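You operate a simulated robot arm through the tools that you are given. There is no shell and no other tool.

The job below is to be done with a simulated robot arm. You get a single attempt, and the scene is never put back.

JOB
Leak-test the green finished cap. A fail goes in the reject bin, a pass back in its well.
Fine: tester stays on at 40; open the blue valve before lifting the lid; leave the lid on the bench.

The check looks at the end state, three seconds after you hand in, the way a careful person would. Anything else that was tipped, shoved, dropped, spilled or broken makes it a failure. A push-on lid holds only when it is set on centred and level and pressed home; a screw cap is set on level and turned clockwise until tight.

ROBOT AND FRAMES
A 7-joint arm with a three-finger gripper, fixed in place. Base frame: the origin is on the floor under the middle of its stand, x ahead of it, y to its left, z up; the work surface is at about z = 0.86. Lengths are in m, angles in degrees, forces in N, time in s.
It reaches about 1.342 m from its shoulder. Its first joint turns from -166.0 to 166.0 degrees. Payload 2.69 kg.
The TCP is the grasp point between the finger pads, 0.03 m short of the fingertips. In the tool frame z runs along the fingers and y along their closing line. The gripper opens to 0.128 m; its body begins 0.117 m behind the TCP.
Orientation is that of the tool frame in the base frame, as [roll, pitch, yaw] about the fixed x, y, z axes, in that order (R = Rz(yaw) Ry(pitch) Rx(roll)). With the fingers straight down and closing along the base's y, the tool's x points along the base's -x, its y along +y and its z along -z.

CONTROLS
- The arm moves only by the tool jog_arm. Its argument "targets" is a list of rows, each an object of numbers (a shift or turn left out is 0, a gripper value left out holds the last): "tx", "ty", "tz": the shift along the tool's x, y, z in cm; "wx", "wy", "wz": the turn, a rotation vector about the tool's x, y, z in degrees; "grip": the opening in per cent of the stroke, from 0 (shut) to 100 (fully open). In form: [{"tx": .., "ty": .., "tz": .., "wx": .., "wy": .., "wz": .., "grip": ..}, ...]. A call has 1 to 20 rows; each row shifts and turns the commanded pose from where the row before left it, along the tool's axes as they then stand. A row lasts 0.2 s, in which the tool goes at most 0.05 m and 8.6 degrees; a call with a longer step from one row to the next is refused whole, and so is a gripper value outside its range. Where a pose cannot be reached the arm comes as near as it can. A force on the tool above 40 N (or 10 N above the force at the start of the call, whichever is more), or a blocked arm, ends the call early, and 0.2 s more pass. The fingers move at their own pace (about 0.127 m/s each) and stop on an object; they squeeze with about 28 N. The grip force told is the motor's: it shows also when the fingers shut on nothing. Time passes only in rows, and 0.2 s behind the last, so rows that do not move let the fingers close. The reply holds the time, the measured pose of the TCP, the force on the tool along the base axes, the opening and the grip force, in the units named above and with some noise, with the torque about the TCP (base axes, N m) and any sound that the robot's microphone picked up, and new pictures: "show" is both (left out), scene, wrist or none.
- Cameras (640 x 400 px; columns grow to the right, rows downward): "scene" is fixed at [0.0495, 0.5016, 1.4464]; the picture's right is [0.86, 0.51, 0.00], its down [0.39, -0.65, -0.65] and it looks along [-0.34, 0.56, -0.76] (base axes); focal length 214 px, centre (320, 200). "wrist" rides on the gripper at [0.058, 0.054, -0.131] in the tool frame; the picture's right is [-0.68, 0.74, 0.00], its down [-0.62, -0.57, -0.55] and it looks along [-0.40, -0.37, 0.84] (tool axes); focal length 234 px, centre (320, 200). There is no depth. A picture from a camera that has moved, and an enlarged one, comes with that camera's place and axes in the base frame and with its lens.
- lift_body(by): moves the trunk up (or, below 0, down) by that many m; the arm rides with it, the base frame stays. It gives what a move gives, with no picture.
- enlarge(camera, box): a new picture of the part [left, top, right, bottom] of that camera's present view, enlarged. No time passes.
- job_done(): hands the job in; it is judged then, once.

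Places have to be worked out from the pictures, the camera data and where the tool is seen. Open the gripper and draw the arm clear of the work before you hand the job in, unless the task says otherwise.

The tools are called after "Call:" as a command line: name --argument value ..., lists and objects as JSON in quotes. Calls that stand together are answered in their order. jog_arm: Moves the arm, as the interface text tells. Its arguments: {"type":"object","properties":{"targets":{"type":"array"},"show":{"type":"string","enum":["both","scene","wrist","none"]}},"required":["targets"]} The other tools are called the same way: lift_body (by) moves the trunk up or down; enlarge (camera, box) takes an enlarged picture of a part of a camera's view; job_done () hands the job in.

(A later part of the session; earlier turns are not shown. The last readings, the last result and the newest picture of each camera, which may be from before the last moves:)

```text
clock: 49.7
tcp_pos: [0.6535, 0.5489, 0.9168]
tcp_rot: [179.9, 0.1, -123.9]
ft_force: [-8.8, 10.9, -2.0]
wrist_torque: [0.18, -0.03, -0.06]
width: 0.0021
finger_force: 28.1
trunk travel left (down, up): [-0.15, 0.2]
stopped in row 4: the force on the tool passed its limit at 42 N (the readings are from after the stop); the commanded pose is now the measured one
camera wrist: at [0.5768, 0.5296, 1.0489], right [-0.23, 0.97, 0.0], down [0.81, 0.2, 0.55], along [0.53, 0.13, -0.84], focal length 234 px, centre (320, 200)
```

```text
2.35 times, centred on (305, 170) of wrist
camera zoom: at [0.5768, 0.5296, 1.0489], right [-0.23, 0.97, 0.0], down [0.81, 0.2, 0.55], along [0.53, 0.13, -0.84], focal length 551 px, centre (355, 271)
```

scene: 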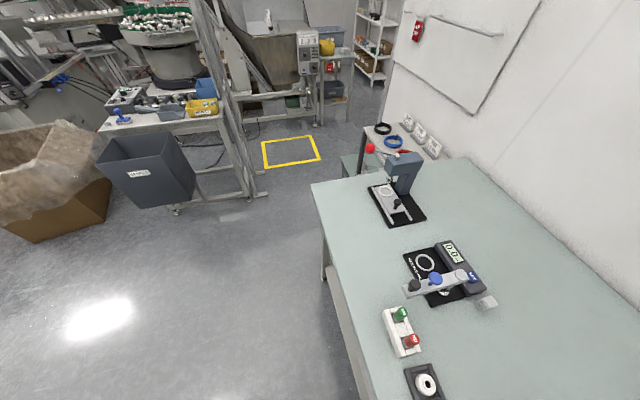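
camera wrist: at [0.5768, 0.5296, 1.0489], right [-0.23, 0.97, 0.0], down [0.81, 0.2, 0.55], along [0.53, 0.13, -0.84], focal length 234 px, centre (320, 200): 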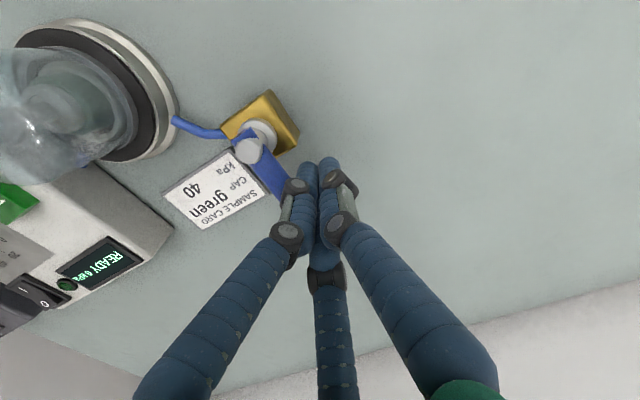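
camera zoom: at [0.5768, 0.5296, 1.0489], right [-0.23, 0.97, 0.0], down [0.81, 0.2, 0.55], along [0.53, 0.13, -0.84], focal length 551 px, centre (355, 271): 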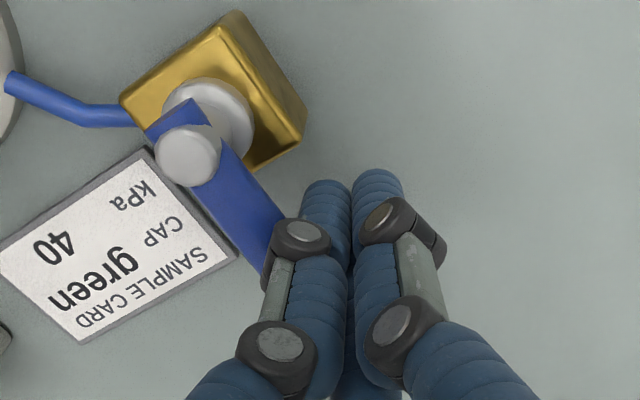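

End stop reached — handle now square to the hose: closed. Backing off sideways, then rising to view everything.

Call:
jog_arm --targets '[{"tx": -0.13, "ty": 0.7}, {"tx": -0.14, "ty": 0.8}, {"tz": -4}, {"tz": -4}, {"tz": -4}, {"tz": -4}, {}]' --show "wrist"

Call:
enlarge --camera "wrist" --box '[100, 60, 330, 250]'

```text
clock: 51.3
tcp_pos: [0.6437, 0.5572, 1.0766]
tcp_rot: [180.0, 0.1, -123.9]
ft_force: [-0.2, 0.6, -0.3]
wrist_torque: [0.06, -0.02, -0.03]
width: 0.0022
finger_force: 28.1
trunk travel left (down, up): [-0.15, 0.2]
camera wrist: at [0.5666, 0.5372, 1.2084], right [-0.23, 0.97, 0.0], down [0.81, 0.19, 0.55], along [0.53, 0.13, -0.84], focal length 234 px, centre (320, 200)
```

wrist: 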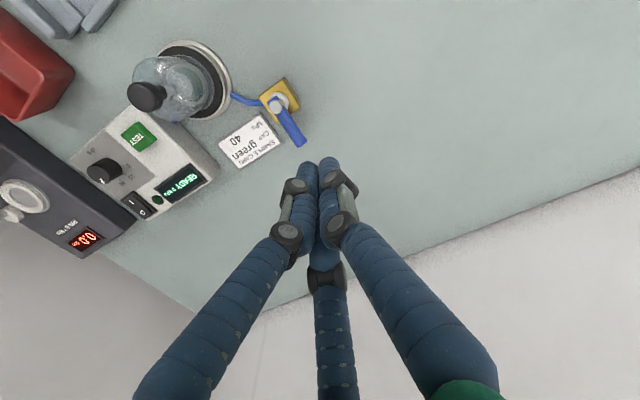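

```text
2.11 times, centred on (215, 155) of wrist
camera zoom: at [0.5666, 0.5372, 1.2084], right [-0.23, 0.97, 0.0], down [0.81, 0.19, 0.55], along [0.53, 0.13, -0.84], focal length 493 px, centre (541, 295)
```

zoom: 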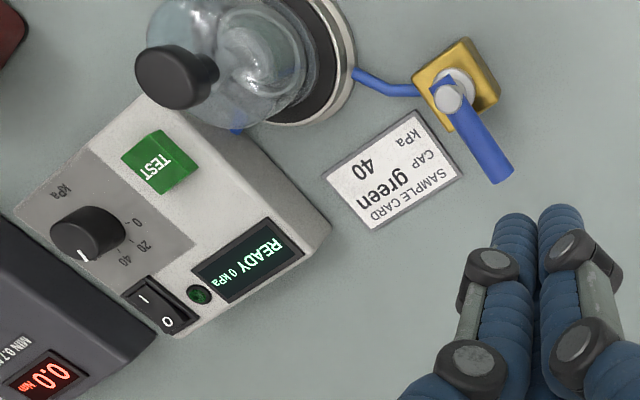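

Handle clearly shut, display READY. Now moving the closed fist above the TEST button at ≈(0.715,0.334).

Call:
jog_arm --targets '[{"tx": 2.9, "ty": -3.67}, {"tx": 2.9, "ty": -3.67}, {"tx": 2.9, "ty": -3.67}, {"tx": 2.9, "ty": -3.67}, {"tx": 2.92, "ty": -3.69}, {}, {}]' --show "wrist"

Call:
enlarge --camera "wrist" --box '[240, 60, 400, 190]'

```text
clock: 52.9
tcp_pos: [0.7171, 0.3344, 1.076]
tcp_rot: [179.9, 0.1, -123.9]
ft_force: [-1.1, 0.5, 0.1]
wrist_torque: [-0.02, 0.0, 0.01]
width: 0.0024
finger_force: 28.1
trunk travel left (down, up): [-0.15, 0.2]
camera wrist: at [0.6406, 0.3152, 1.2088], right [-0.23, 0.97, 0.0], down [0.81, 0.19, 0.55], along [0.53, 0.13, -0.84], focal length 234 px, centre (320, 200)
```

wrist: 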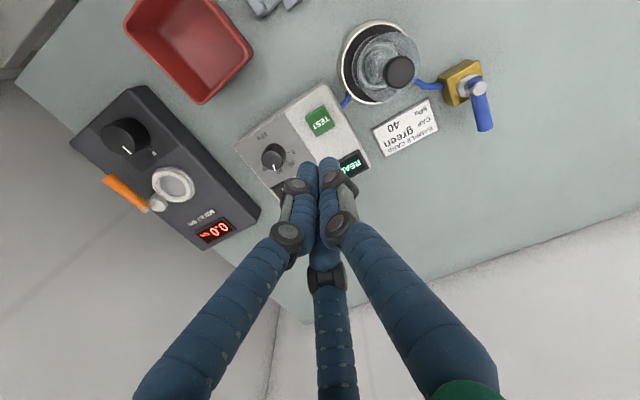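

```text
3.08 times, centred on (320, 125) of wrist
camera zoom: at [0.6406, 0.3152, 1.2088], right [-0.23, 0.97, 0.0], down [0.81, 0.19, 0.55], along [0.53, 0.13, -0.84], focal length 720 px, centre (320, 431)
```

zoom: 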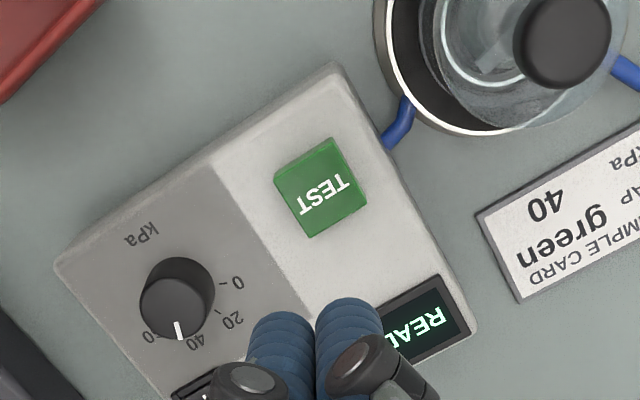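

Button is ~3 mm nearer the robot than the tool axis. Before pressing I'll double-check the dial position from this angle.

Call:
enlarge --camera "wrist" --box '[250, 125, 320, 185]'

```text
6.67 times, centred on (285, 155) of wrist
camera zoom: at [0.6406, 0.3152, 1.2088], right [-0.23, 0.97, 0.0], down [0.81, 0.19, 0.55], along [0.53, 0.13, -0.84], focal length 1561 px, centre (553, 500)
```

zoom: 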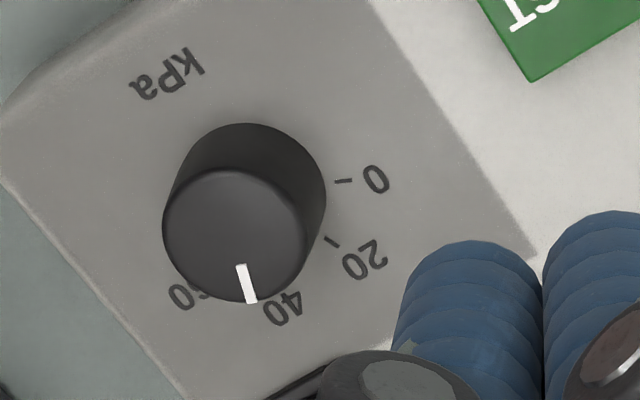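

Pointer direction (~75°) matches the 40 label (~73°), so the dial is indeed at 40. Adjusting over the button and descending to 1 cm above it.

Call:
jog_arm --targets '[{"tx": 0.14, "ty": 0.21}, {"tz": 3.9}, {"tz": 3.9}, {"tz": 3.9}, {}, {}]' --show "wrist"

Call:
enlarge --camera "wrist" --box '[240, 85, 400, 215]'

```text
clock: 54.3
tcp_pos: [0.7118, 0.3348, 0.9572]
tcp_rot: [179.8, 0.1, -123.8]
ft_force: [-0.6, -0.9, -0.3]
wrist_torque: [0.01, -0.02, 0.02]
width: 0.0022
finger_force: 28.5
trunk travel left (down, up): [-0.15, 0.2]
camera wrist: at [0.6349, 0.3154, 1.0899], right [-0.23, 0.97, 0.0], down [0.81, 0.19, 0.55], along [0.53, 0.13, -0.84], focal length 234 px, centre (320, 200)
```

wrist: 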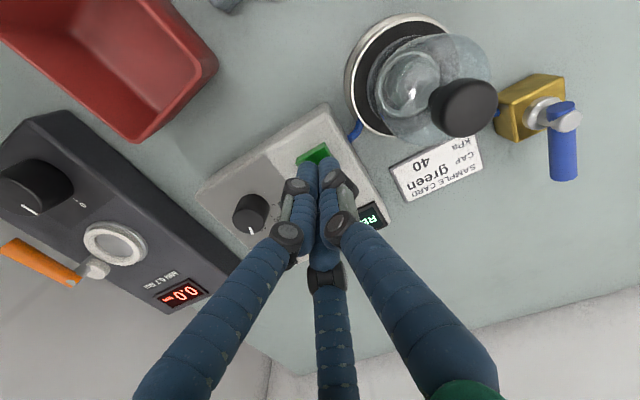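

```text
3.08 times, centred on (320, 150) of wrist
camera zoom: at [0.6349, 0.3154, 1.0899], right [-0.23, 0.97, 0.0], down [0.81, 0.19, 0.55], along [0.53, 0.13, -0.84], focal length 720 px, centre (320, 354)
```

zoom: 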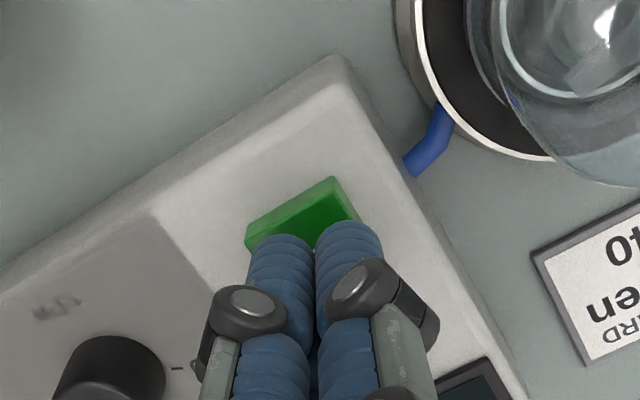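

Fist is within ~2 mm of the button centre. Lowering gently onto it.

Call:
jog_arm --targets '[{"tx": -0.05, "ty": -0.06, "tz": 0.4}, {"tz": 0.4}, {"tz": 0.2}, {"tz": 0.2}, {}]' --show "wrist"

```text
clock: 55.5
tcp_pos: [0.7118, 0.334, 0.9465]
tcp_rot: [179.8, 0.0, -123.9]
ft_force: [0.2, 0.3, 0.6]
wrist_torque: [-0.01, 0.0, 0.01]
width: 0.0022
finger_force: 28.1
trunk travel left (down, up): [-0.15, 0.2]
camera wrist: at [0.6362, 0.3147, 1.079], right [-0.23, 0.97, 0.0], down [0.81, 0.19, 0.55], along [0.53, 0.13, -0.84], focal length 234 px, centre (320, 200)
```

wrist: 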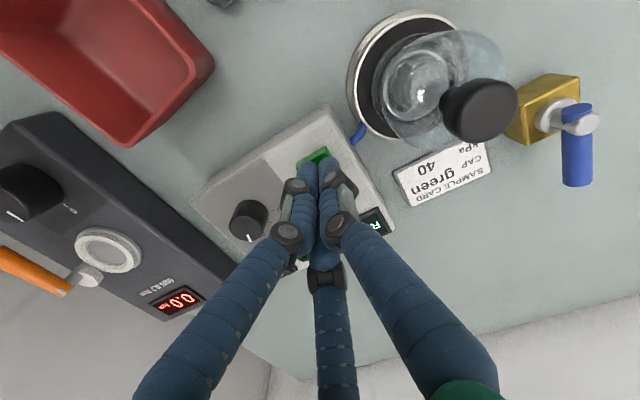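

No contact yet (tips ≈0.9165). Lowering a few mm more.

Call:
jog_arm --targets '[{"tz": 0.2}, {"tz": 0.15}, {"tz": 0.15}, {}]' --show "wrist"

```text
clock: 56.5
tcp_pos: [0.7135, 0.3366, 0.9427]
tcp_rot: [180.0, 0.2, -123.9]
ft_force: [0.3, 0.6, 0.2]
wrist_torque: [-0.01, 0.0, 0.03]
width: 0.0021
finger_force: 28.5
trunk travel left (down, up): [-0.15, 0.2]
camera wrist: at [0.637, 0.3156, 1.0745], right [-0.23, 0.97, 0.0], down [0.81, 0.19, 0.55], along [0.53, 0.13, -0.84], focal length 234 px, centre (320, 200)
```

wrist: 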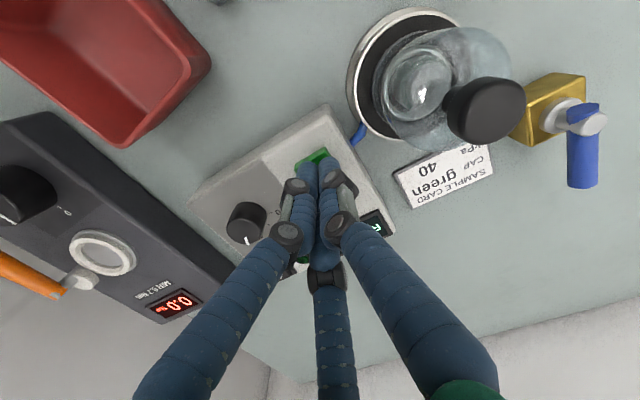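

Call:
jog_arm --targets '[{"tz": 0.15}, {"tz": 0.15}, {"tz": 0.1}, {}]' --show "wrist"

Call:
enlarge --camera "wrist" --box '[240, 85, 400, 215]'

```text
clock: 57.5
tcp_pos: [0.7124, 0.3351, 0.9388]
tcp_rot: [179.8, 0.1, -123.9]
ft_force: [1.8, 0.1, 3.4]
wrist_torque: [-0.01, -0.05, 0.05]
width: 0.006
finger_force: 31.8
trunk travel left (down, up): [-0.15, 0.2]
heard: click
camera wrist: at [0.6363, 0.3162, 1.0708], right [-0.23, 0.97, 0.0], down [0.81, 0.19, 0.55], along [0.53, 0.13, -0.84], focal length 234 px, centre (320, 200)
```

wrist: 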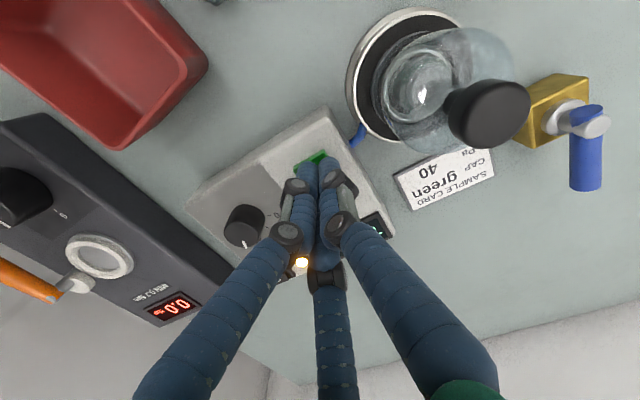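

```text
3.08 times, centred on (320, 150) of wrist
camera zoom: at [0.6363, 0.3162, 1.0708], right [-0.23, 0.97, 0.0], down [0.81, 0.19, 0.55], along [0.53, 0.13, -0.84], focal length 720 px, centre (320, 354)
```

zoom: 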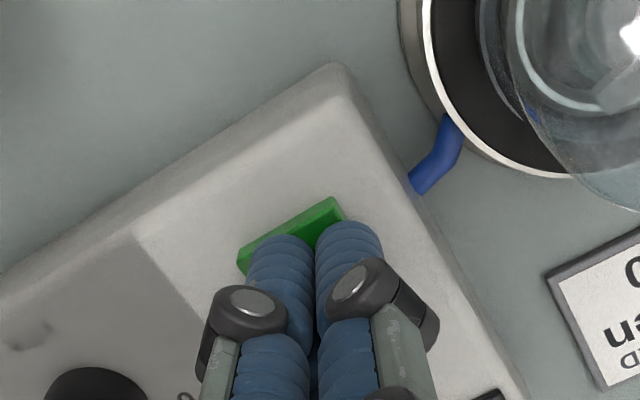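

Click heard and the LED turned orange — the test is running. Rising and moving aside to read the display.

Call:
jog_arm --targets '[{"tz": -2}, {"tz": -4}, {"tz": -4}, {"tz": -3.5}, {"tx": -2.4, "ty": 3.0}, {"tx": -2.4, "ty": 3.0}, {"tx": -2.4, "ty": 3.0}, {}]' --show "wrist"

Call:
enlarge --camera "wrist" --box '[190, 80, 340, 220]'

```text
clock: 59.3
tcp_pos: [0.6808, 0.4461, 1.0719]
tcp_rot: [179.9, 0.2, -123.9]
ft_force: [-0.5, 0.2, -0.3]
wrist_torque: [-0.02, -0.05, 0.02]
width: 0.0021
finger_force: 32.0
trunk travel left (down, up): [-0.15, 0.2]
camera wrist: at [0.6032, 0.4258, 1.2049], right [-0.23, 0.97, 0.0], down [0.81, 0.19, 0.55], along [0.53, 0.13, -0.84], focal length 234 px, centre (320, 200)
```

wrist: 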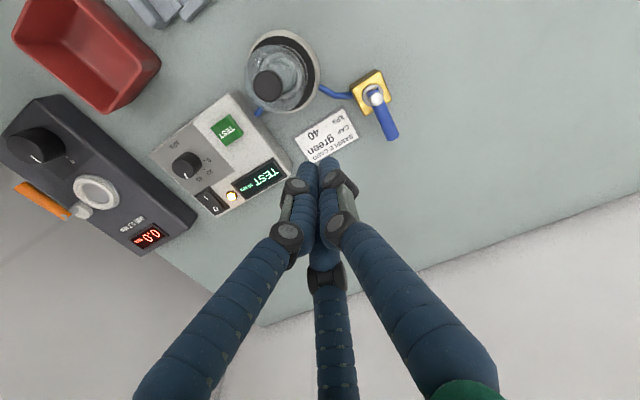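

```text
2.86 times, centred on (265, 150) of wrist
camera zoom: at [0.6032, 0.4258, 1.2049], right [-0.23, 0.97, 0.0], down [0.81, 0.19, 0.55], along [0.53, 0.13, -0.84], focal length 669 px, centre (477, 343)
```

zoom: 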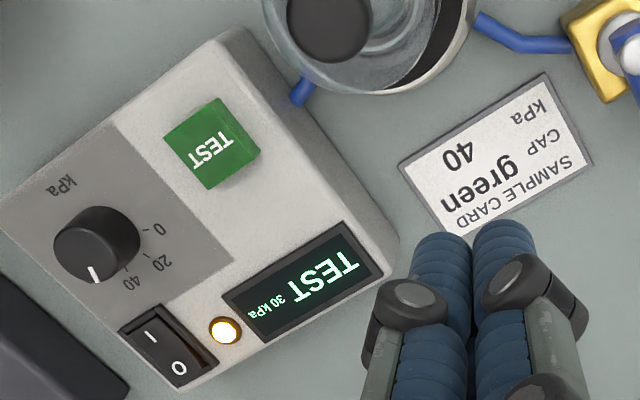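

Display: "TEST 30 kPa" and climbing. I'll wait and keep reading.

Call:
jog_arm --targets '[{}, {}, {}, {}, {}, {}, {}, {}, {}, {}]' --show "wrist"

Call:
enlarge --camera "wrist" --box '[190, 80, 340, 220]'

```text
clock: 61.5
tcp_pos: [0.6803, 0.4453, 1.0749]
tcp_rot: [179.9, 0.1, -123.9]
ft_force: [-1.1, 0.7, 0.4]
wrist_torque: [-0.03, -0.01, -0.01]
width: 0.0021
finger_force: 31.7
trunk travel left (down, up): [-0.15, 0.2]
camera wrist: at [0.6034, 0.425, 1.2048], right [-0.23, 0.97, 0.0], down [0.81, 0.19, 0.55], along [0.53, 0.13, -0.84], focal length 234 px, centre (320, 200)
```

wrist: 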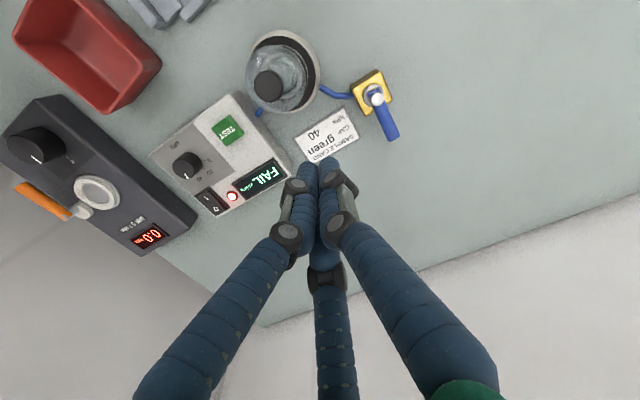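

```text
2.86 times, centred on (265, 150) of wrist
camera zoom: at [0.6034, 0.425, 1.2048], right [-0.23, 0.97, 0.0], down [0.81, 0.19, 0.55], along [0.53, 0.13, -0.84], focal length 669 px, centre (477, 343)
```

zoom: 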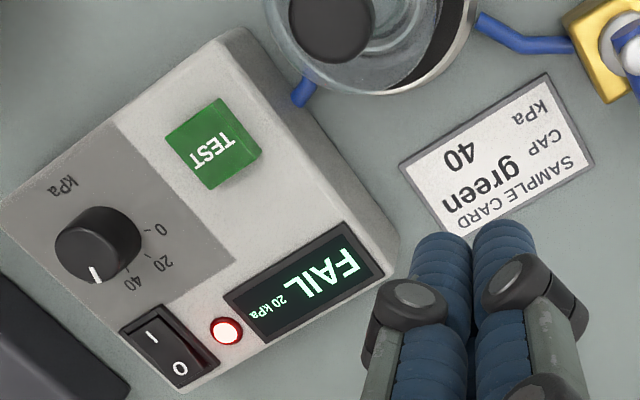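

The display reads FAIL 20 kPa with a red LED. I'll wait a little to see whether the reading is stable before deciding.

Call:
jog_arm --targets '[{}, {}, {}, {}, {}, {}, {}, {}, {}, {}, {}, {}, {}, {}, {}]' --show "wrist"

Call:
enlarge --camera "wrist" --box '[210, 130, 310, 220]'

Call:
enlarge --camera "wrist" --box '[230, 20, 420, 150]'

```text
clock: 64.7
tcp_pos: [0.6793, 0.4453, 1.0718]
tcp_rot: [179.9, 0.1, -123.9]
ft_force: [-0.7, 0.3, -0.5]
wrist_torque: [0.0, 0.0, -0.02]
width: 0.0019
finger_force: 31.3
trunk travel left (down, up): [-0.15, 0.2]
camera wrist: at [0.6034, 0.425, 1.2048], right [-0.23, 0.97, 0.0], down [0.81, 0.19, 0.55], along [0.53, 0.13, -0.84], focal length 234 px, centre (320, 200)
```

wrist: 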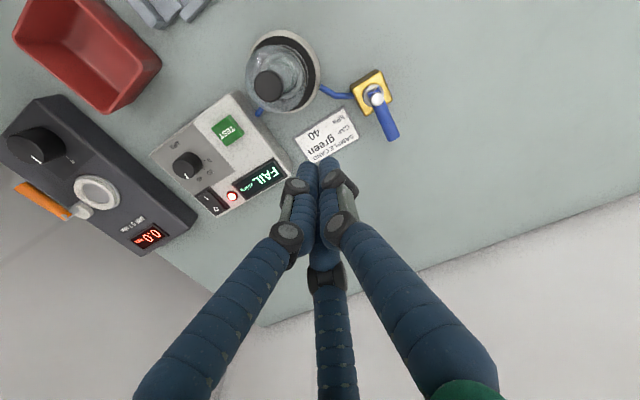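

```text
4.44 times, centred on (260, 175) of wrist
camera zoom: at [0.6034, 0.425, 1.2048], right [-0.23, 0.97, 0.0], down [0.81, 0.19, 0.55], along [0.53, 0.13, -0.84], focal length 1041 px, centre (587, 311)
```

zoom: 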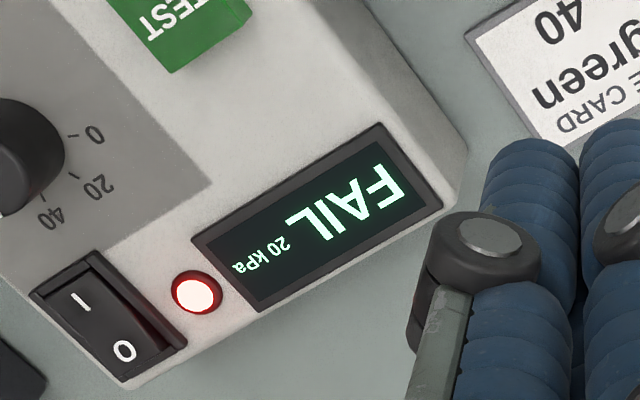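

```text
3.08 times, centred on (325, 85) of wrist
camera zoom: at [0.6034, 0.425, 1.2048], right [-0.23, 0.97, 0.0], down [0.81, 0.19, 0.55], along [0.53, 0.13, -0.84], focal length 720 px, centre (305, 554)
```

zoom: 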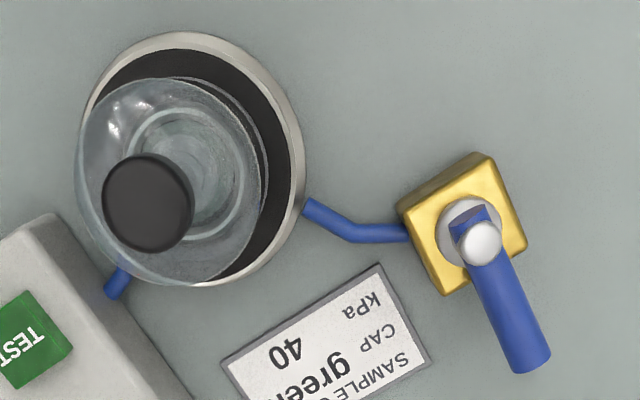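

FAIL 20 kPa is latched, with pressure still held. Next I must open the valve before lifting the lid: I'll position the fist on the other side of the handle, and watch for the pressure to drop as it opens.

Call:
jog_arm --targets '[{"tx": -3.06, "ty": 1.4}, {"tx": -3.06, "ty": 1.4}, {"tz": 4}, {"tz": 4}, {}, {}]' --show "wrist"

Call:
enlarge --camera "wrist" --box '[200, 75, 410, 245]'

```text
clock: 66.1
tcp_pos: [0.6887, 0.5105, 0.9936]
tcp_rot: [179.9, 0.1, -123.9]
ft_force: [-0.2, -0.7, 0.3]
wrist_torque: [0.0, 0.0, 0.0]
width: 0.0021
finger_force: 31.7
trunk travel left (down, up): [-0.15, 0.2]
camera wrist: at [0.6115, 0.4916, 1.1259], right [-0.23, 0.97, 0.0], down [0.81, 0.19, 0.55], along [0.53, 0.13, -0.84], focal length 234 px, centre (320, 200)
```

wrist: 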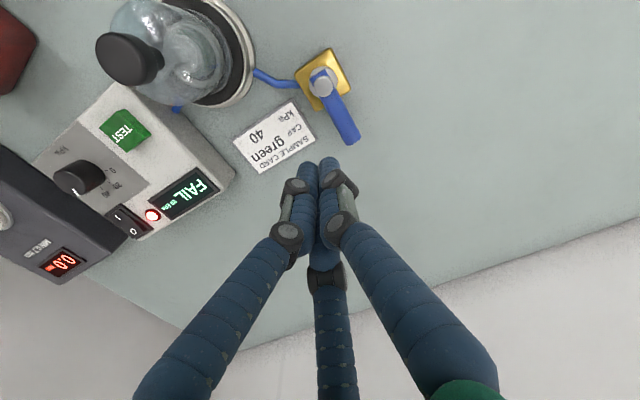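

```text
2.35 times, centred on (305, 160) of wrist
camera zoom: at [0.6115, 0.4916, 1.1259], right [-0.23, 0.97, 0.0], down [0.81, 0.19, 0.55], along [0.53, 0.13, -0.84], focal length 551 px, centre (355, 294)
```

zoom: 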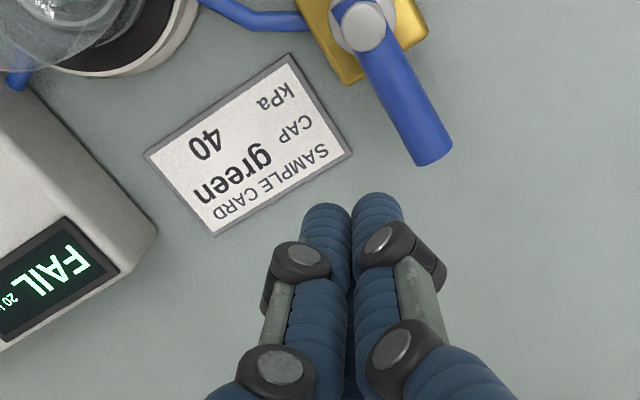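

Fist is 29 mm off the handle axis on the correct side. Lowering beside it with 3 mm extra clearance.

Call:
jog_arm --targets '[{"ty": -0.3}, {"tz": 2.5}, {"tz": 2.6}, {"tz": 2.5}, {}]' --show "wrist"

Call:
enlarge --camera "wrist" --box '[200, 75, 410, 245]'

```text
clock: 67.3
tcp_pos: [0.6915, 0.512, 0.9182]
tcp_rot: [179.9, 0.0, -123.9]
ft_force: [0.2, -0.6, 0.3]
wrist_torque: [-0.04, 0.04, 0.04]
width: 0.0021
finger_force: 30.9
trunk travel left (down, up): [-0.15, 0.2]
camera wrist: at [0.6146, 0.4915, 1.0497], right [-0.23, 0.97, 0.0], down [0.81, 0.19, 0.55], along [0.53, 0.13, -0.84], focal length 234 px, centre (320, 200)
```

wrist: 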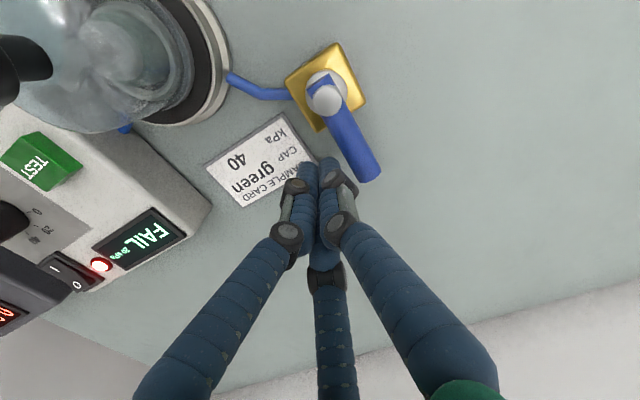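

```text
2.35 times, centred on (305, 160) of wrist
camera zoom: at [0.6146, 0.4915, 1.0497], right [-0.23, 0.97, 0.0], down [0.81, 0.19, 0.55], along [0.53, 0.13, -0.84], focal length 551 px, centre (355, 294)
```

zoom: 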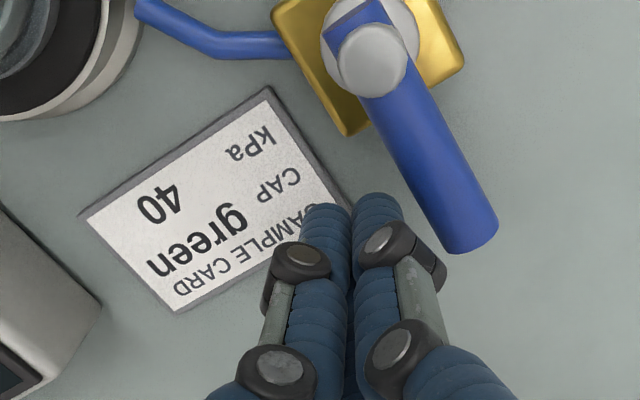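

Clear view. Now pushing the handle back (counter-clockwise), first 1.6 cm, watching force and display.

Call:
jog_arm --targets '[{"tx": -0.18, "ty": 0.5}, {"tx": -0.19, "ty": 0.51}, {"tx": -0.19, "ty": 0.51}, {}]' --show "wrist"

```text
clock: 68.3
tcp_pos: [0.6822, 0.5234, 0.9182]
tcp_rot: [179.9, 0.2, -123.9]
ft_force: [-0.2, 0.1, -0.5]
wrist_torque: [0.02, 0.0, 0.01]
width: 0.0021
finger_force: 31.3
trunk travel left (down, up): [-0.15, 0.2]
camera wrist: at [0.6056, 0.504, 1.0494], right [-0.23, 0.97, 0.0], down [0.81, 0.19, 0.55], along [0.53, 0.13, -0.84], focal length 234 px, centre (320, 200)
```

wrist: 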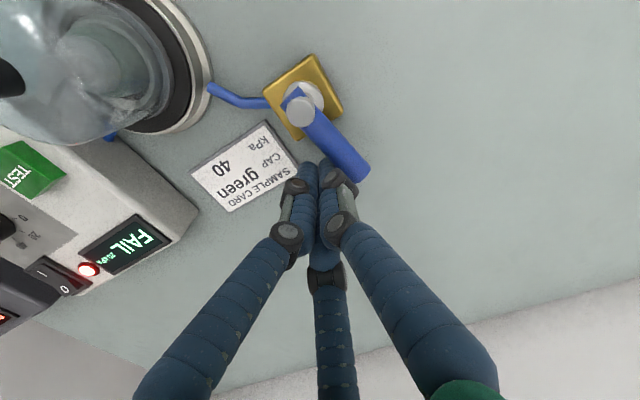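

Call:
jog_arm --targets '[{"tx": -0.25, "ty": 0.46}, {"tx": -0.25, "ty": 0.46}, {"tx": -0.1, "ty": 0.43}, {"tx": -0.1, "ty": 0.44}, {"tx": -0.03, "ty": 0.44}, {"tx": -0.03, "ty": 0.44}, {"tx": 0.04, "ty": 0.44}, {"tx": 0.05, "ty": 0.44}, {}]' --show "wrist"

Call:
enlarge --camera "wrist" --box '[20, 75, 340, 275]'

```text
clock: 70.3
tcp_pos: [0.6566, 0.5485, 0.9166]
tcp_rot: [179.9, 0.1, -123.9]
ft_force: [0.1, -0.3, 0.5]
wrist_torque: [-0.01, 0.03, 0.04]
width: 0.002
finger_force: 31.9
trunk travel left (down, up): [-0.15, 0.2]
camera wrist: at [0.5805, 0.5288, 1.0498], right [-0.23, 0.97, 0.0], down [0.81, 0.19, 0.55], along [0.53, 0.13, -0.84], focal length 234 px, centre (320, 200)
```

wrist: 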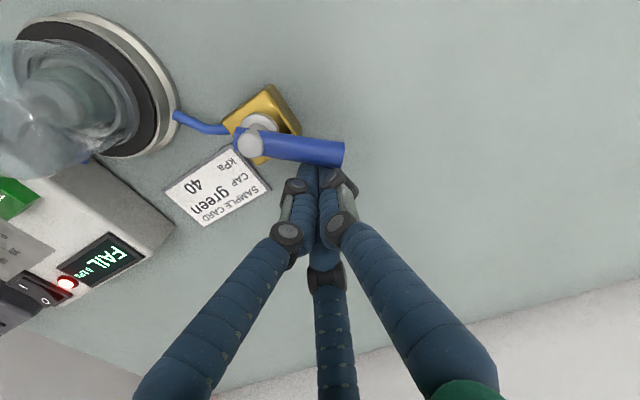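

```text
2.00 times, centred on (180, 175) of wrist
camera zoom: at [0.5805, 0.5288, 1.0498], right [-0.23, 0.97, 0.0], down [0.81, 0.19, 0.55], along [0.53, 0.13, -0.84], focal length 468 px, centre (600, 250)
```

zoom: 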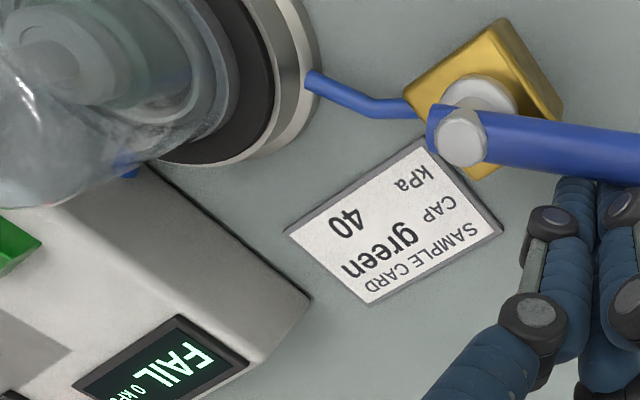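

The display fell to 0 kPa as the handle swung toward in-line — this confirms the valve was shut during the test and is now venting, so the fail is genuine. Continuing to fully open.

Call:
jog_arm --targets '[{"tx": 0.1, "ty": 0.44}, {"tx": 0.11, "ty": 0.44}, {"tx": 0.19, "ty": 0.4}, {"tx": 0.2, "ty": 0.4}, {"tx": 0.25, "ty": 0.37}, {"tx": 0.26, "ty": 0.36}, {"tx": 0.3, "ty": 0.3}, {}]' --show "wrist"

Call:
enlarge --camera "wrist" --box '[180, 75, 400, 255]'

```text
clock: 72.1
tcp_pos: [0.6266, 0.5529, 0.9177]
tcp_rot: [179.8, 0.1, -123.8]
ft_force: [0.1, 0.1, 0.2]
wrist_torque: [-0.01, 0.03, 0.02]
width: 0.0022
finger_force: 31.7
trunk travel left (down, up): [-0.15, 0.2]
camera wrist: at [0.5503, 0.5324, 1.0506], right [-0.23, 0.97, 0.0], down [0.81, 0.19, 0.55], along [0.53, 0.13, -0.84], focal length 234 px, centre (320, 200)
```

wrist: 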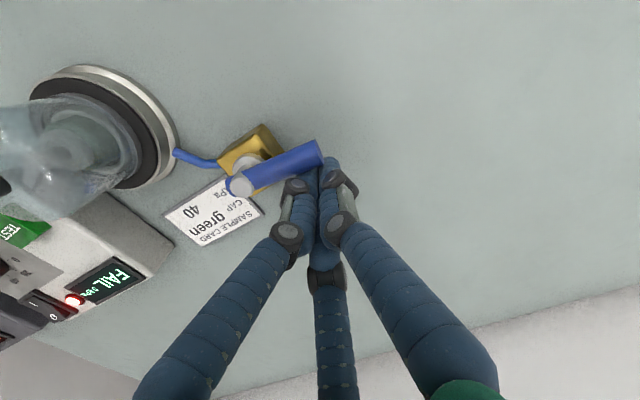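

```text
2.22 times, centred on (290, 165) of wrist
camera zoom: at [0.5503, 0.5324, 1.0506], right [-0.23, 0.97, 0.0], down [0.81, 0.19, 0.55], along [0.53, 0.13, -0.84], focal length 520 px, centre (387, 278)
```

zoom: 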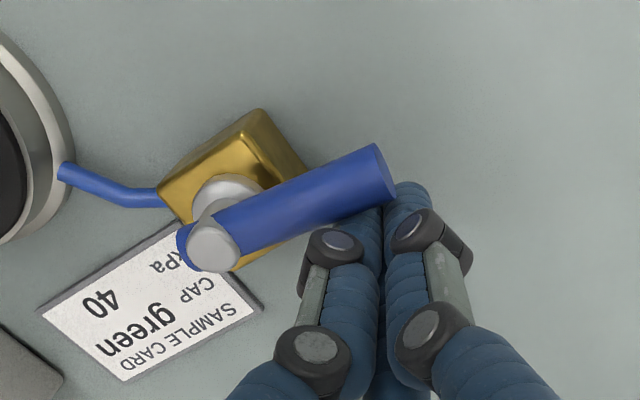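

Handle almost back in line. A few mm more to reach the open stop.

Call:
jog_arm --targets '[{"tx": 0.25, "ty": 0.12}, {"tx": 0.2, "ty": 0.06}, {}]' --show "wrist"

Call:
enlarge --camera "wrist" --box '[180, 75, 400, 255]'

```text
clock: 72.9
tcp_pos: [0.6225, 0.5487, 0.9178]
tcp_rot: [179.9, 0.0, -123.9]
ft_force: [-0.4, 1.1, 0.6]
wrist_torque: [0.03, -0.02, -0.02]
width: 0.0018
finger_force: 31.8
trunk travel left (down, up): [-0.15, 0.2]
camera wrist: at [0.5465, 0.5298, 1.0497], right [-0.23, 0.97, 0.0], down [0.81, 0.19, 0.55], along [0.53, 0.13, -0.84], focal length 234 px, centre (320, 200)
```

wrist: 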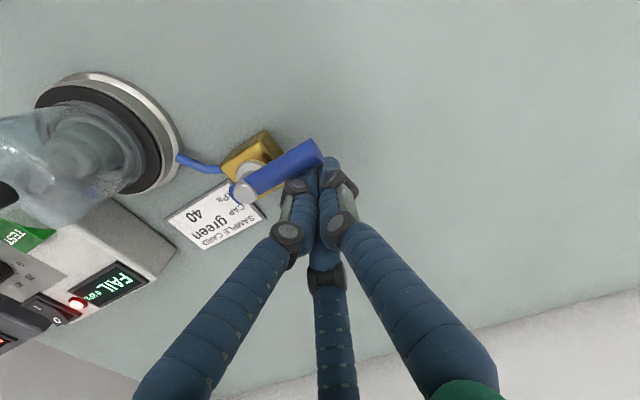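

```text
2.22 times, centred on (290, 165) of wrist
camera zoom: at [0.5465, 0.5298, 1.0497], right [-0.23, 0.97, 0.0], down [0.81, 0.19, 0.55], along [0.53, 0.13, -0.84], focal length 520 px, centre (387, 278)
```

zoom: 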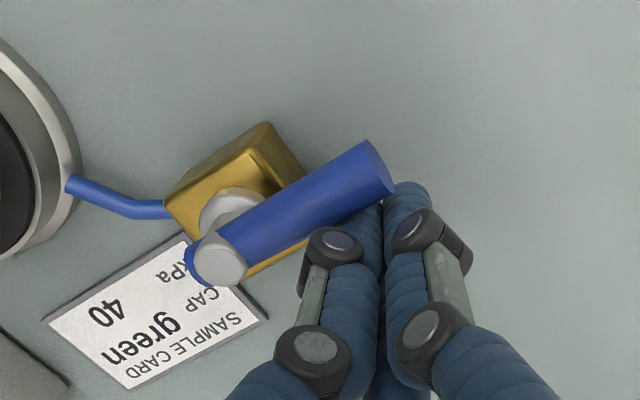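

Handle now matches its original in-line angle. One more small push to confirm the stop, staying gentle.

Call:
jog_arm --targets '[{"tx": 0.2, "ty": 0.03}, {"tx": 0.1, "ty": 0.02}, {}]' --show "none"

```text
clock: 73.7
tcp_pos: [0.6216, 0.5489, 0.9177]
tcp_rot: [180.0, 0.2, -123.9]
ft_force: [12.2, 13.1, -3.2]
wrist_torque: [0.18, -0.11, 0.1]
width: 0.0021
finger_force: 31.5
trunk travel left (down, up): [-0.15, 0.2]
```

Stop reached: valve fully open. Backing away, rising, and moving over the bell knob with fingers opening.

Call:
jog_arm --targets '[{"tx": -0.7, "ty": -0.14}, {"tx": -0.77, "ty": -0.15}, {"tz": -4}, {"tz": -4}, {"tz": -4}, {"tz": -4}, {}]' --show "wrist"

```text
clock: 75.3
tcp_pos: [0.6297, 0.5578, 1.0767]
tcp_rot: [179.9, 0.0, -124.0]
ft_force: [-0.4, 0.0, 0.1]
wrist_torque: [0.01, -0.04, -0.04]
width: 0.0022
finger_force: 31.5
trunk travel left (down, up): [-0.15, 0.2]
camera wrist: at [0.5538, 0.5379, 1.2094], right [-0.23, 0.97, 0.0], down [0.81, 0.19, 0.55], along [0.53, 0.13, -0.84], focal length 234 px, centre (320, 200)
```

wrist: 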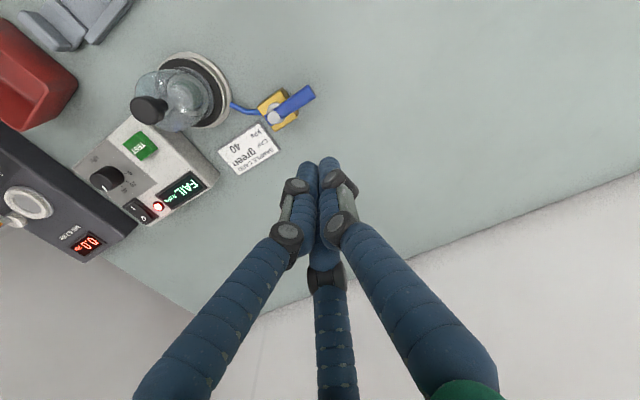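

Valve is fully open and pressure is 0. Now moving over the bell with fingers at 58 mm.

Call:
jog_arm --targets '[{"tx": 3.32, "ty": -2.61, "grip": 45}, {"tx": 3.32, "ty": -2.61}, {"tx": 3.32, "ty": -2.61}, {"tx": 3.32, "ty": -2.61}, {}, {}]' --show "wrist"

Call:
enlarge --camera "wrist" --box '[240, 60, 400, 190]'

```text
clock: 76.7
tcp_pos: [0.6432, 0.3883, 1.0777]
tcp_rot: [179.9, 0.1, -123.9]
ft_force: [0.5, 0.5, 0.3]
wrist_torque: [0.02, 0.0, -0.01]
width: 0.0579
finger_force: 0.0
trunk travel left (down, up): [-0.15, 0.2]
camera wrist: at [0.5664, 0.3685, 1.2092], right [-0.23, 0.97, 0.0], down [0.81, 0.19, 0.55], along [0.53, 0.13, -0.84], focal length 234 px, centre (320, 200)
```

wrist: 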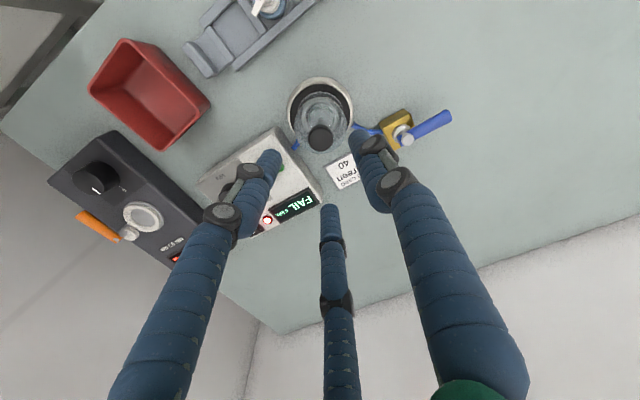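

```text
3.08 times, centred on (320, 125) of wrist
camera zoom: at [0.5664, 0.3685, 1.2092], right [-0.23, 0.97, 0.0], down [0.81, 0.19, 0.55], along [0.53, 0.13, -0.84], focal length 720 px, centre (320, 431)
```

zoom: 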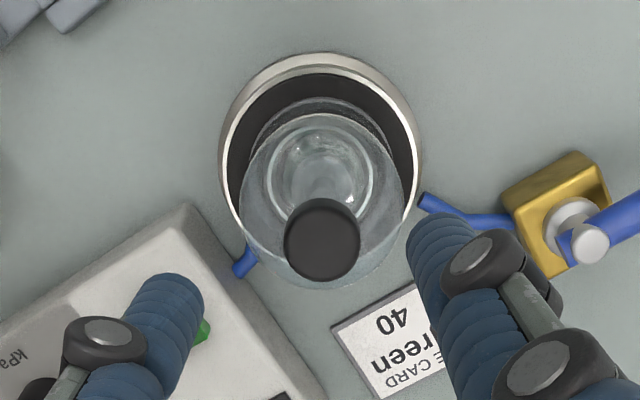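

Knob is ~1.5 mm off; correcting and descending to z≈1.01 to check.

Call:
jog_arm --targets '[{"ty": 0.15}, {"tz": 3.4}, {"tz": 3.4}, {}, {}]' --show "wrist"

Call:
enlarge --camera "wrist" --box '[240, 85, 400, 215]'

```text
clock: 77.9
tcp_pos: [0.6422, 0.3903, 1.0097]
tcp_rot: [-180.0, 0.0, -123.8]
ft_force: [-0.1, -0.5, 1.1]
wrist_torque: [-0.02, 0.01, 0.0]
width: 0.0578
finger_force: 0.0
trunk travel left (down, up): [-0.15, 0.2]
camera wrist: at [0.565, 0.37, 1.1413], right [-0.23, 0.97, 0.0], down [0.81, 0.19, 0.55], along [0.53, 0.13, -0.84], focal length 234 px, centre (320, 200)
```

wrist: 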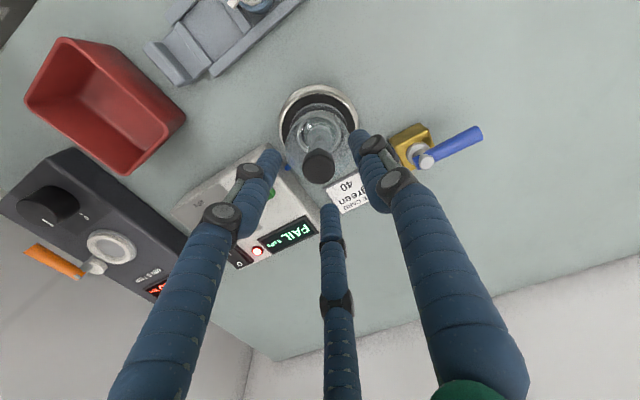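

```text
3.08 times, centred on (320, 150) of wrist
camera zoom: at [0.565, 0.37, 1.1413], right [-0.23, 0.97, 0.0], down [0.81, 0.19, 0.55], along [0.53, 0.13, -0.84], focal length 720 px, centre (320, 354)
```

zoom: 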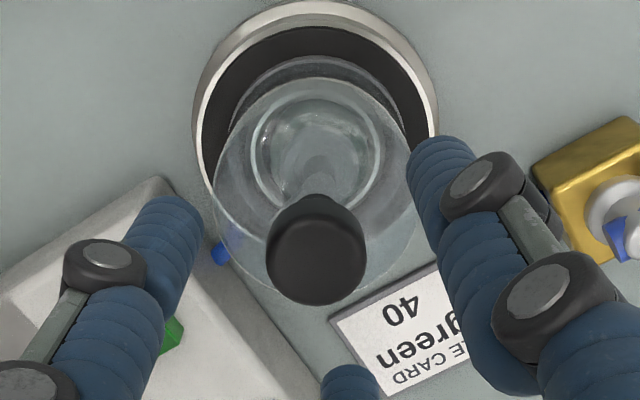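

Slightly forward by ~1.5 mm; correcting, descending 2.3 cm, then closing on the knob.

Call:
jog_arm --targets '[{"tx": -0.1, "ty": -0.1}, {"tz": 0.8}, {"tz": 0.8}, {"tz": 0.7}, {}, {}]' --show "wrist"

Call:
enlarge --camera "wrist" --box '[240, 85, 400, 215]'

```text
clock: 79.3
tcp_pos: [0.6438, 0.3889, 0.9859]
tcp_rot: [179.9, 0.1, -123.9]
ft_force: [0.1, 0.3, -0.6]
wrist_torque: [0.02, 0.01, 0.03]
width: 0.0576
finger_force: 0.2
trunk travel left (down, up): [-0.15, 0.2]
camera wrist: at [0.5675, 0.3705, 1.1185], right [-0.23, 0.97, 0.0], down [0.81, 0.19, 0.55], along [0.53, 0.13, -0.84], focal length 234 px, centre (320, 200)
```

wrist: 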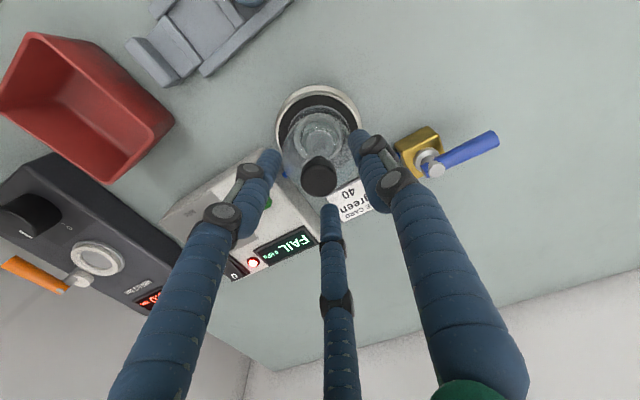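

```text
3.08 times, centred on (320, 150) of wrist
camera zoom: at [0.5675, 0.3705, 1.1185], right [-0.23, 0.97, 0.0], down [0.81, 0.19, 0.55], along [0.53, 0.13, -0.84], focal length 720 px, centre (320, 354)
```

zoom: 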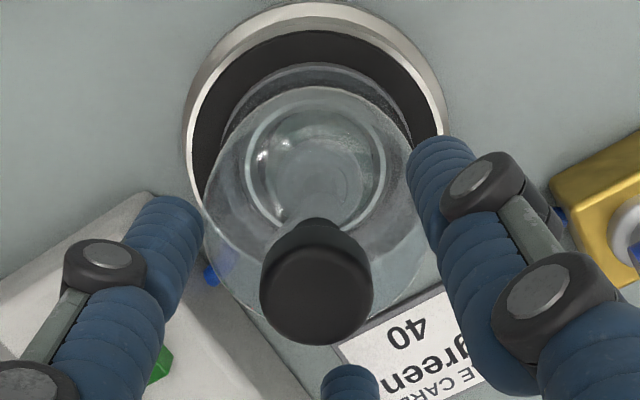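

Knob is centred. Closing the fingers on it.

Call:
jog_arm --targets '[{"grip": 30}, {"grip": 22}, {"grip": 10}, {"grip": 0}, {"grip": 0}, {"grip": 0}]' --show "none"

```text
clock: 80.7
tcp_pos: [0.6435, 0.3916, 0.9865]
tcp_rot: [180.0, 0.1, -124.0]
ft_force: [-0.1, 0.6, 0.7]
wrist_torque: [-0.03, 0.03, -0.01]
width: 0.0241
finger_force: 27.8
trunk travel left (down, up): [-0.15, 0.2]
```

Gripped (24 mm, 28 N). Lifting the bell straight up 8.5 cm.

Call:
jog_arm --targets '[{"tz": -0.5}, {"tz": -1}, {"tz": -2}, {"tz": -2.5}, {"tz": -2.5}, {}]' --show "wrist"

Call:
enlarge --camera "wrist" --box '[240, 75, 400, 205]'

```text
clock: 82.1
tcp_pos: [0.6437, 0.3916, 1.071]
tcp_rot: [179.9, 0.1, -123.9]
ft_force: [0.3, 0.2, -0.1]
wrist_torque: [0.01, 0.03, -0.02]
width: 0.0242
finger_force: 28.1
trunk travel left (down, up): [-0.15, 0.2]
camera wrist: at [0.5672, 0.3709, 1.2027], right [-0.23, 0.97, 0.0], down [0.81, 0.19, 0.55], along [0.53, 0.13, -0.84], focal length 234 px, centre (320, 200)
```

wrist: 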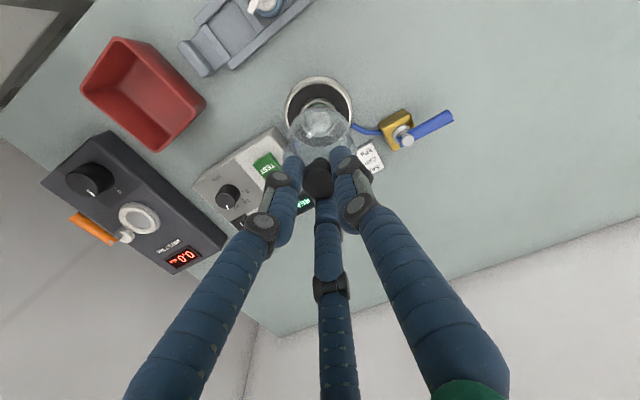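

```text
3.08 times, centred on (320, 140) of wrist
camera zoom: at [0.5672, 0.3709, 1.2027], right [-0.23, 0.97, 0.0], down [0.81, 0.19, 0.55], along [0.53, 0.13, -0.84], focal length 720 px, centre (320, 385)
```

zoom: 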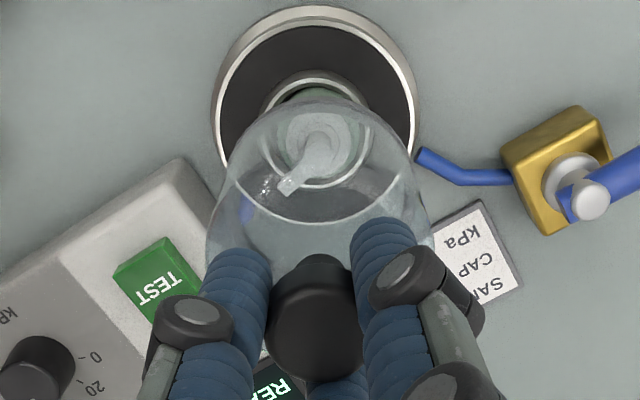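

Cap stayed in the nest. Carrying the bell back to its original clear spot on the bench at (0.5525,0.4385).

Call:
jog_arm --targets '[{"tx": 0.3, "ty": 2.54}, {"tx": 0.3, "ty": 2.54}, {"tx": 0.3, "ty": 2.54}, {"tx": 0.29, "ty": 2.54}, {"tz": 3}, {"tz": 3}, {"tz": 3}, {}]' --show "wrist"

Call:
enlarge --camera "wrist" --box '[240, 75, 400, 205]'

```text
clock: 83.9
tcp_pos: [0.5523, 0.4379, 0.982]
tcp_rot: [179.9, 0.2, -123.9]
ft_force: [0.4, -1.1, -1.2]
wrist_torque: [-0.01, 0.05, 0.02]
width: 0.0243
finger_force: 28.4
trunk travel left (down, up): [-0.15, 0.2]
camera wrist: at [0.4758, 0.4175, 1.1135], right [-0.23, 0.97, 0.0], down [0.81, 0.19, 0.55], along [0.53, 0.13, -0.84], focal length 234 px, centre (320, 200)
```

wrist: 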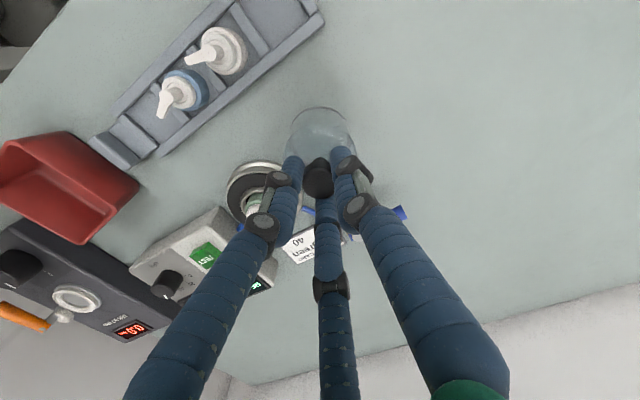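

```text
3.08 times, centred on (320, 140) of wrist
camera zoom: at [0.4758, 0.4175, 1.1135], right [-0.23, 0.97, 0.0], down [0.81, 0.19, 0.55], along [0.53, 0.13, -0.84], focal length 720 px, centre (320, 385)
```

zoom: 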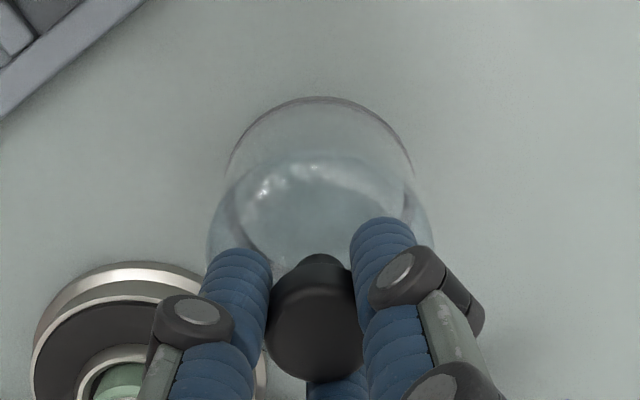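

Bell is over free bench. Lowering the last ~18 mm gently until contact.

Call:
jog_arm --targets '[{"tz": 0.6}, {"tz": 0.5}, {"tz": 0.3}, {"tz": 0.2}, {}]' --show "none"

```text
clock: 85.1
tcp_pos: [0.5532, 0.4369, 0.9667]
tcp_rot: [179.8, 0.1, -123.9]
ft_force: [-0.3, -0.6, -0.3]
wrist_torque: [0.02, -0.03, -0.04]
width: 0.0242
finger_force: 28.3
trunk travel left (down, up): [-0.15, 0.2]
```

Call:
jog_arm --targets '[{"tz": 0.2}, {"tz": 0.15}, {}]' --show "none"

```text
clock: 85.9
tcp_pos: [0.5526, 0.4375, 0.9615]
tcp_rot: [179.9, 0.1, -124.0]
ft_force: [0.5, -0.6, 0.6]
wrist_torque: [0.02, -0.02, 0.03]
width: 0.0243
finger_force: 27.9
trunk travel left (down, up): [-0.15, 0.2]
```

Call:
jog_arm --targets '[{"tz": 0.15}, {"tz": 0.1}, {}]' --show "none"

```text
clock: 86.7
tcp_pos: [0.5523, 0.4377, 0.9613]
tcp_rot: [180.0, 0.2, -123.9]
ft_force: [-6.1, 2.1, 20.4]
wrist_torque: [0.09, 0.07, 0.08]
width: 0.0242
finger_force: 28.8
trunk travel left (down, up): [-0.15, 0.2]
```

Bell is on the bench (20 N contact). Easing up 2 mm, releasing, then checking before rising.

Call:
jog_arm --targets '[{"tz": -0.2}, {"grip": 25}, {"grip": 32}, {"grip": 40}, {"grip": 45}, {}]' --show "wrist"

Call:
enlarge --camera "wrist" --box '[240, 75, 400, 205]'

```text
clock: 88.1
tcp_pos: [0.5521, 0.438, 0.9611]
tcp_rot: [179.9, 0.1, -124.0]
ft_force: [0.1, 0.0, 0.3]
wrist_torque: [0.0, 0.0, 0.01]
width: 0.0575
finger_force: 0.1
trunk travel left (down, up): [-0.15, 0.2]
camera wrist: at [0.4765, 0.4175, 1.0931], right [-0.23, 0.97, 0.0], down [0.81, 0.19, 0.55], along [0.53, 0.13, -0.84], focal length 234 px, centre (320, 200)
```

wrist: 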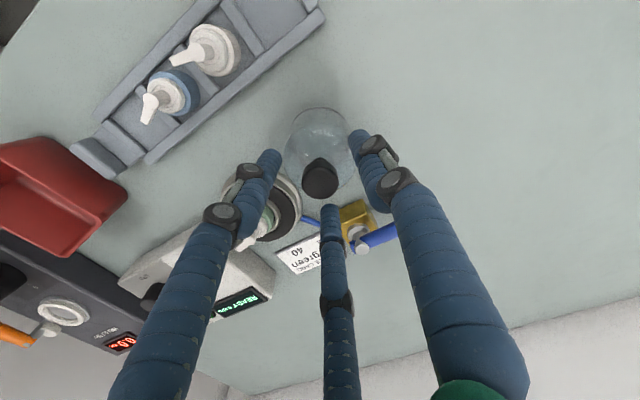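

```text
3.08 times, centred on (320, 140) of wrist
camera zoom: at [0.4765, 0.4175, 1.0931], right [-0.23, 0.97, 0.0], down [0.81, 0.19, 0.55], along [0.53, 0.13, -0.84], focal length 720 px, centre (320, 385)
```

zoom: 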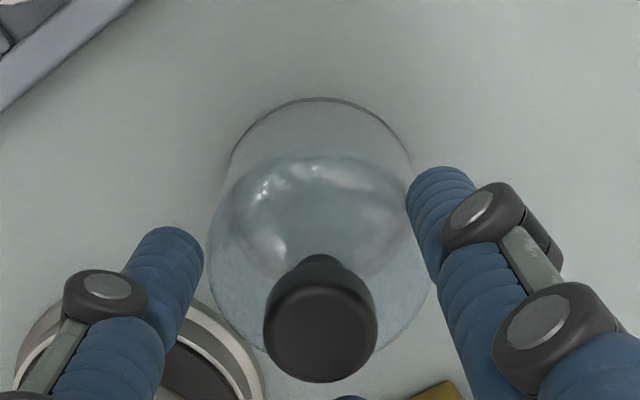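

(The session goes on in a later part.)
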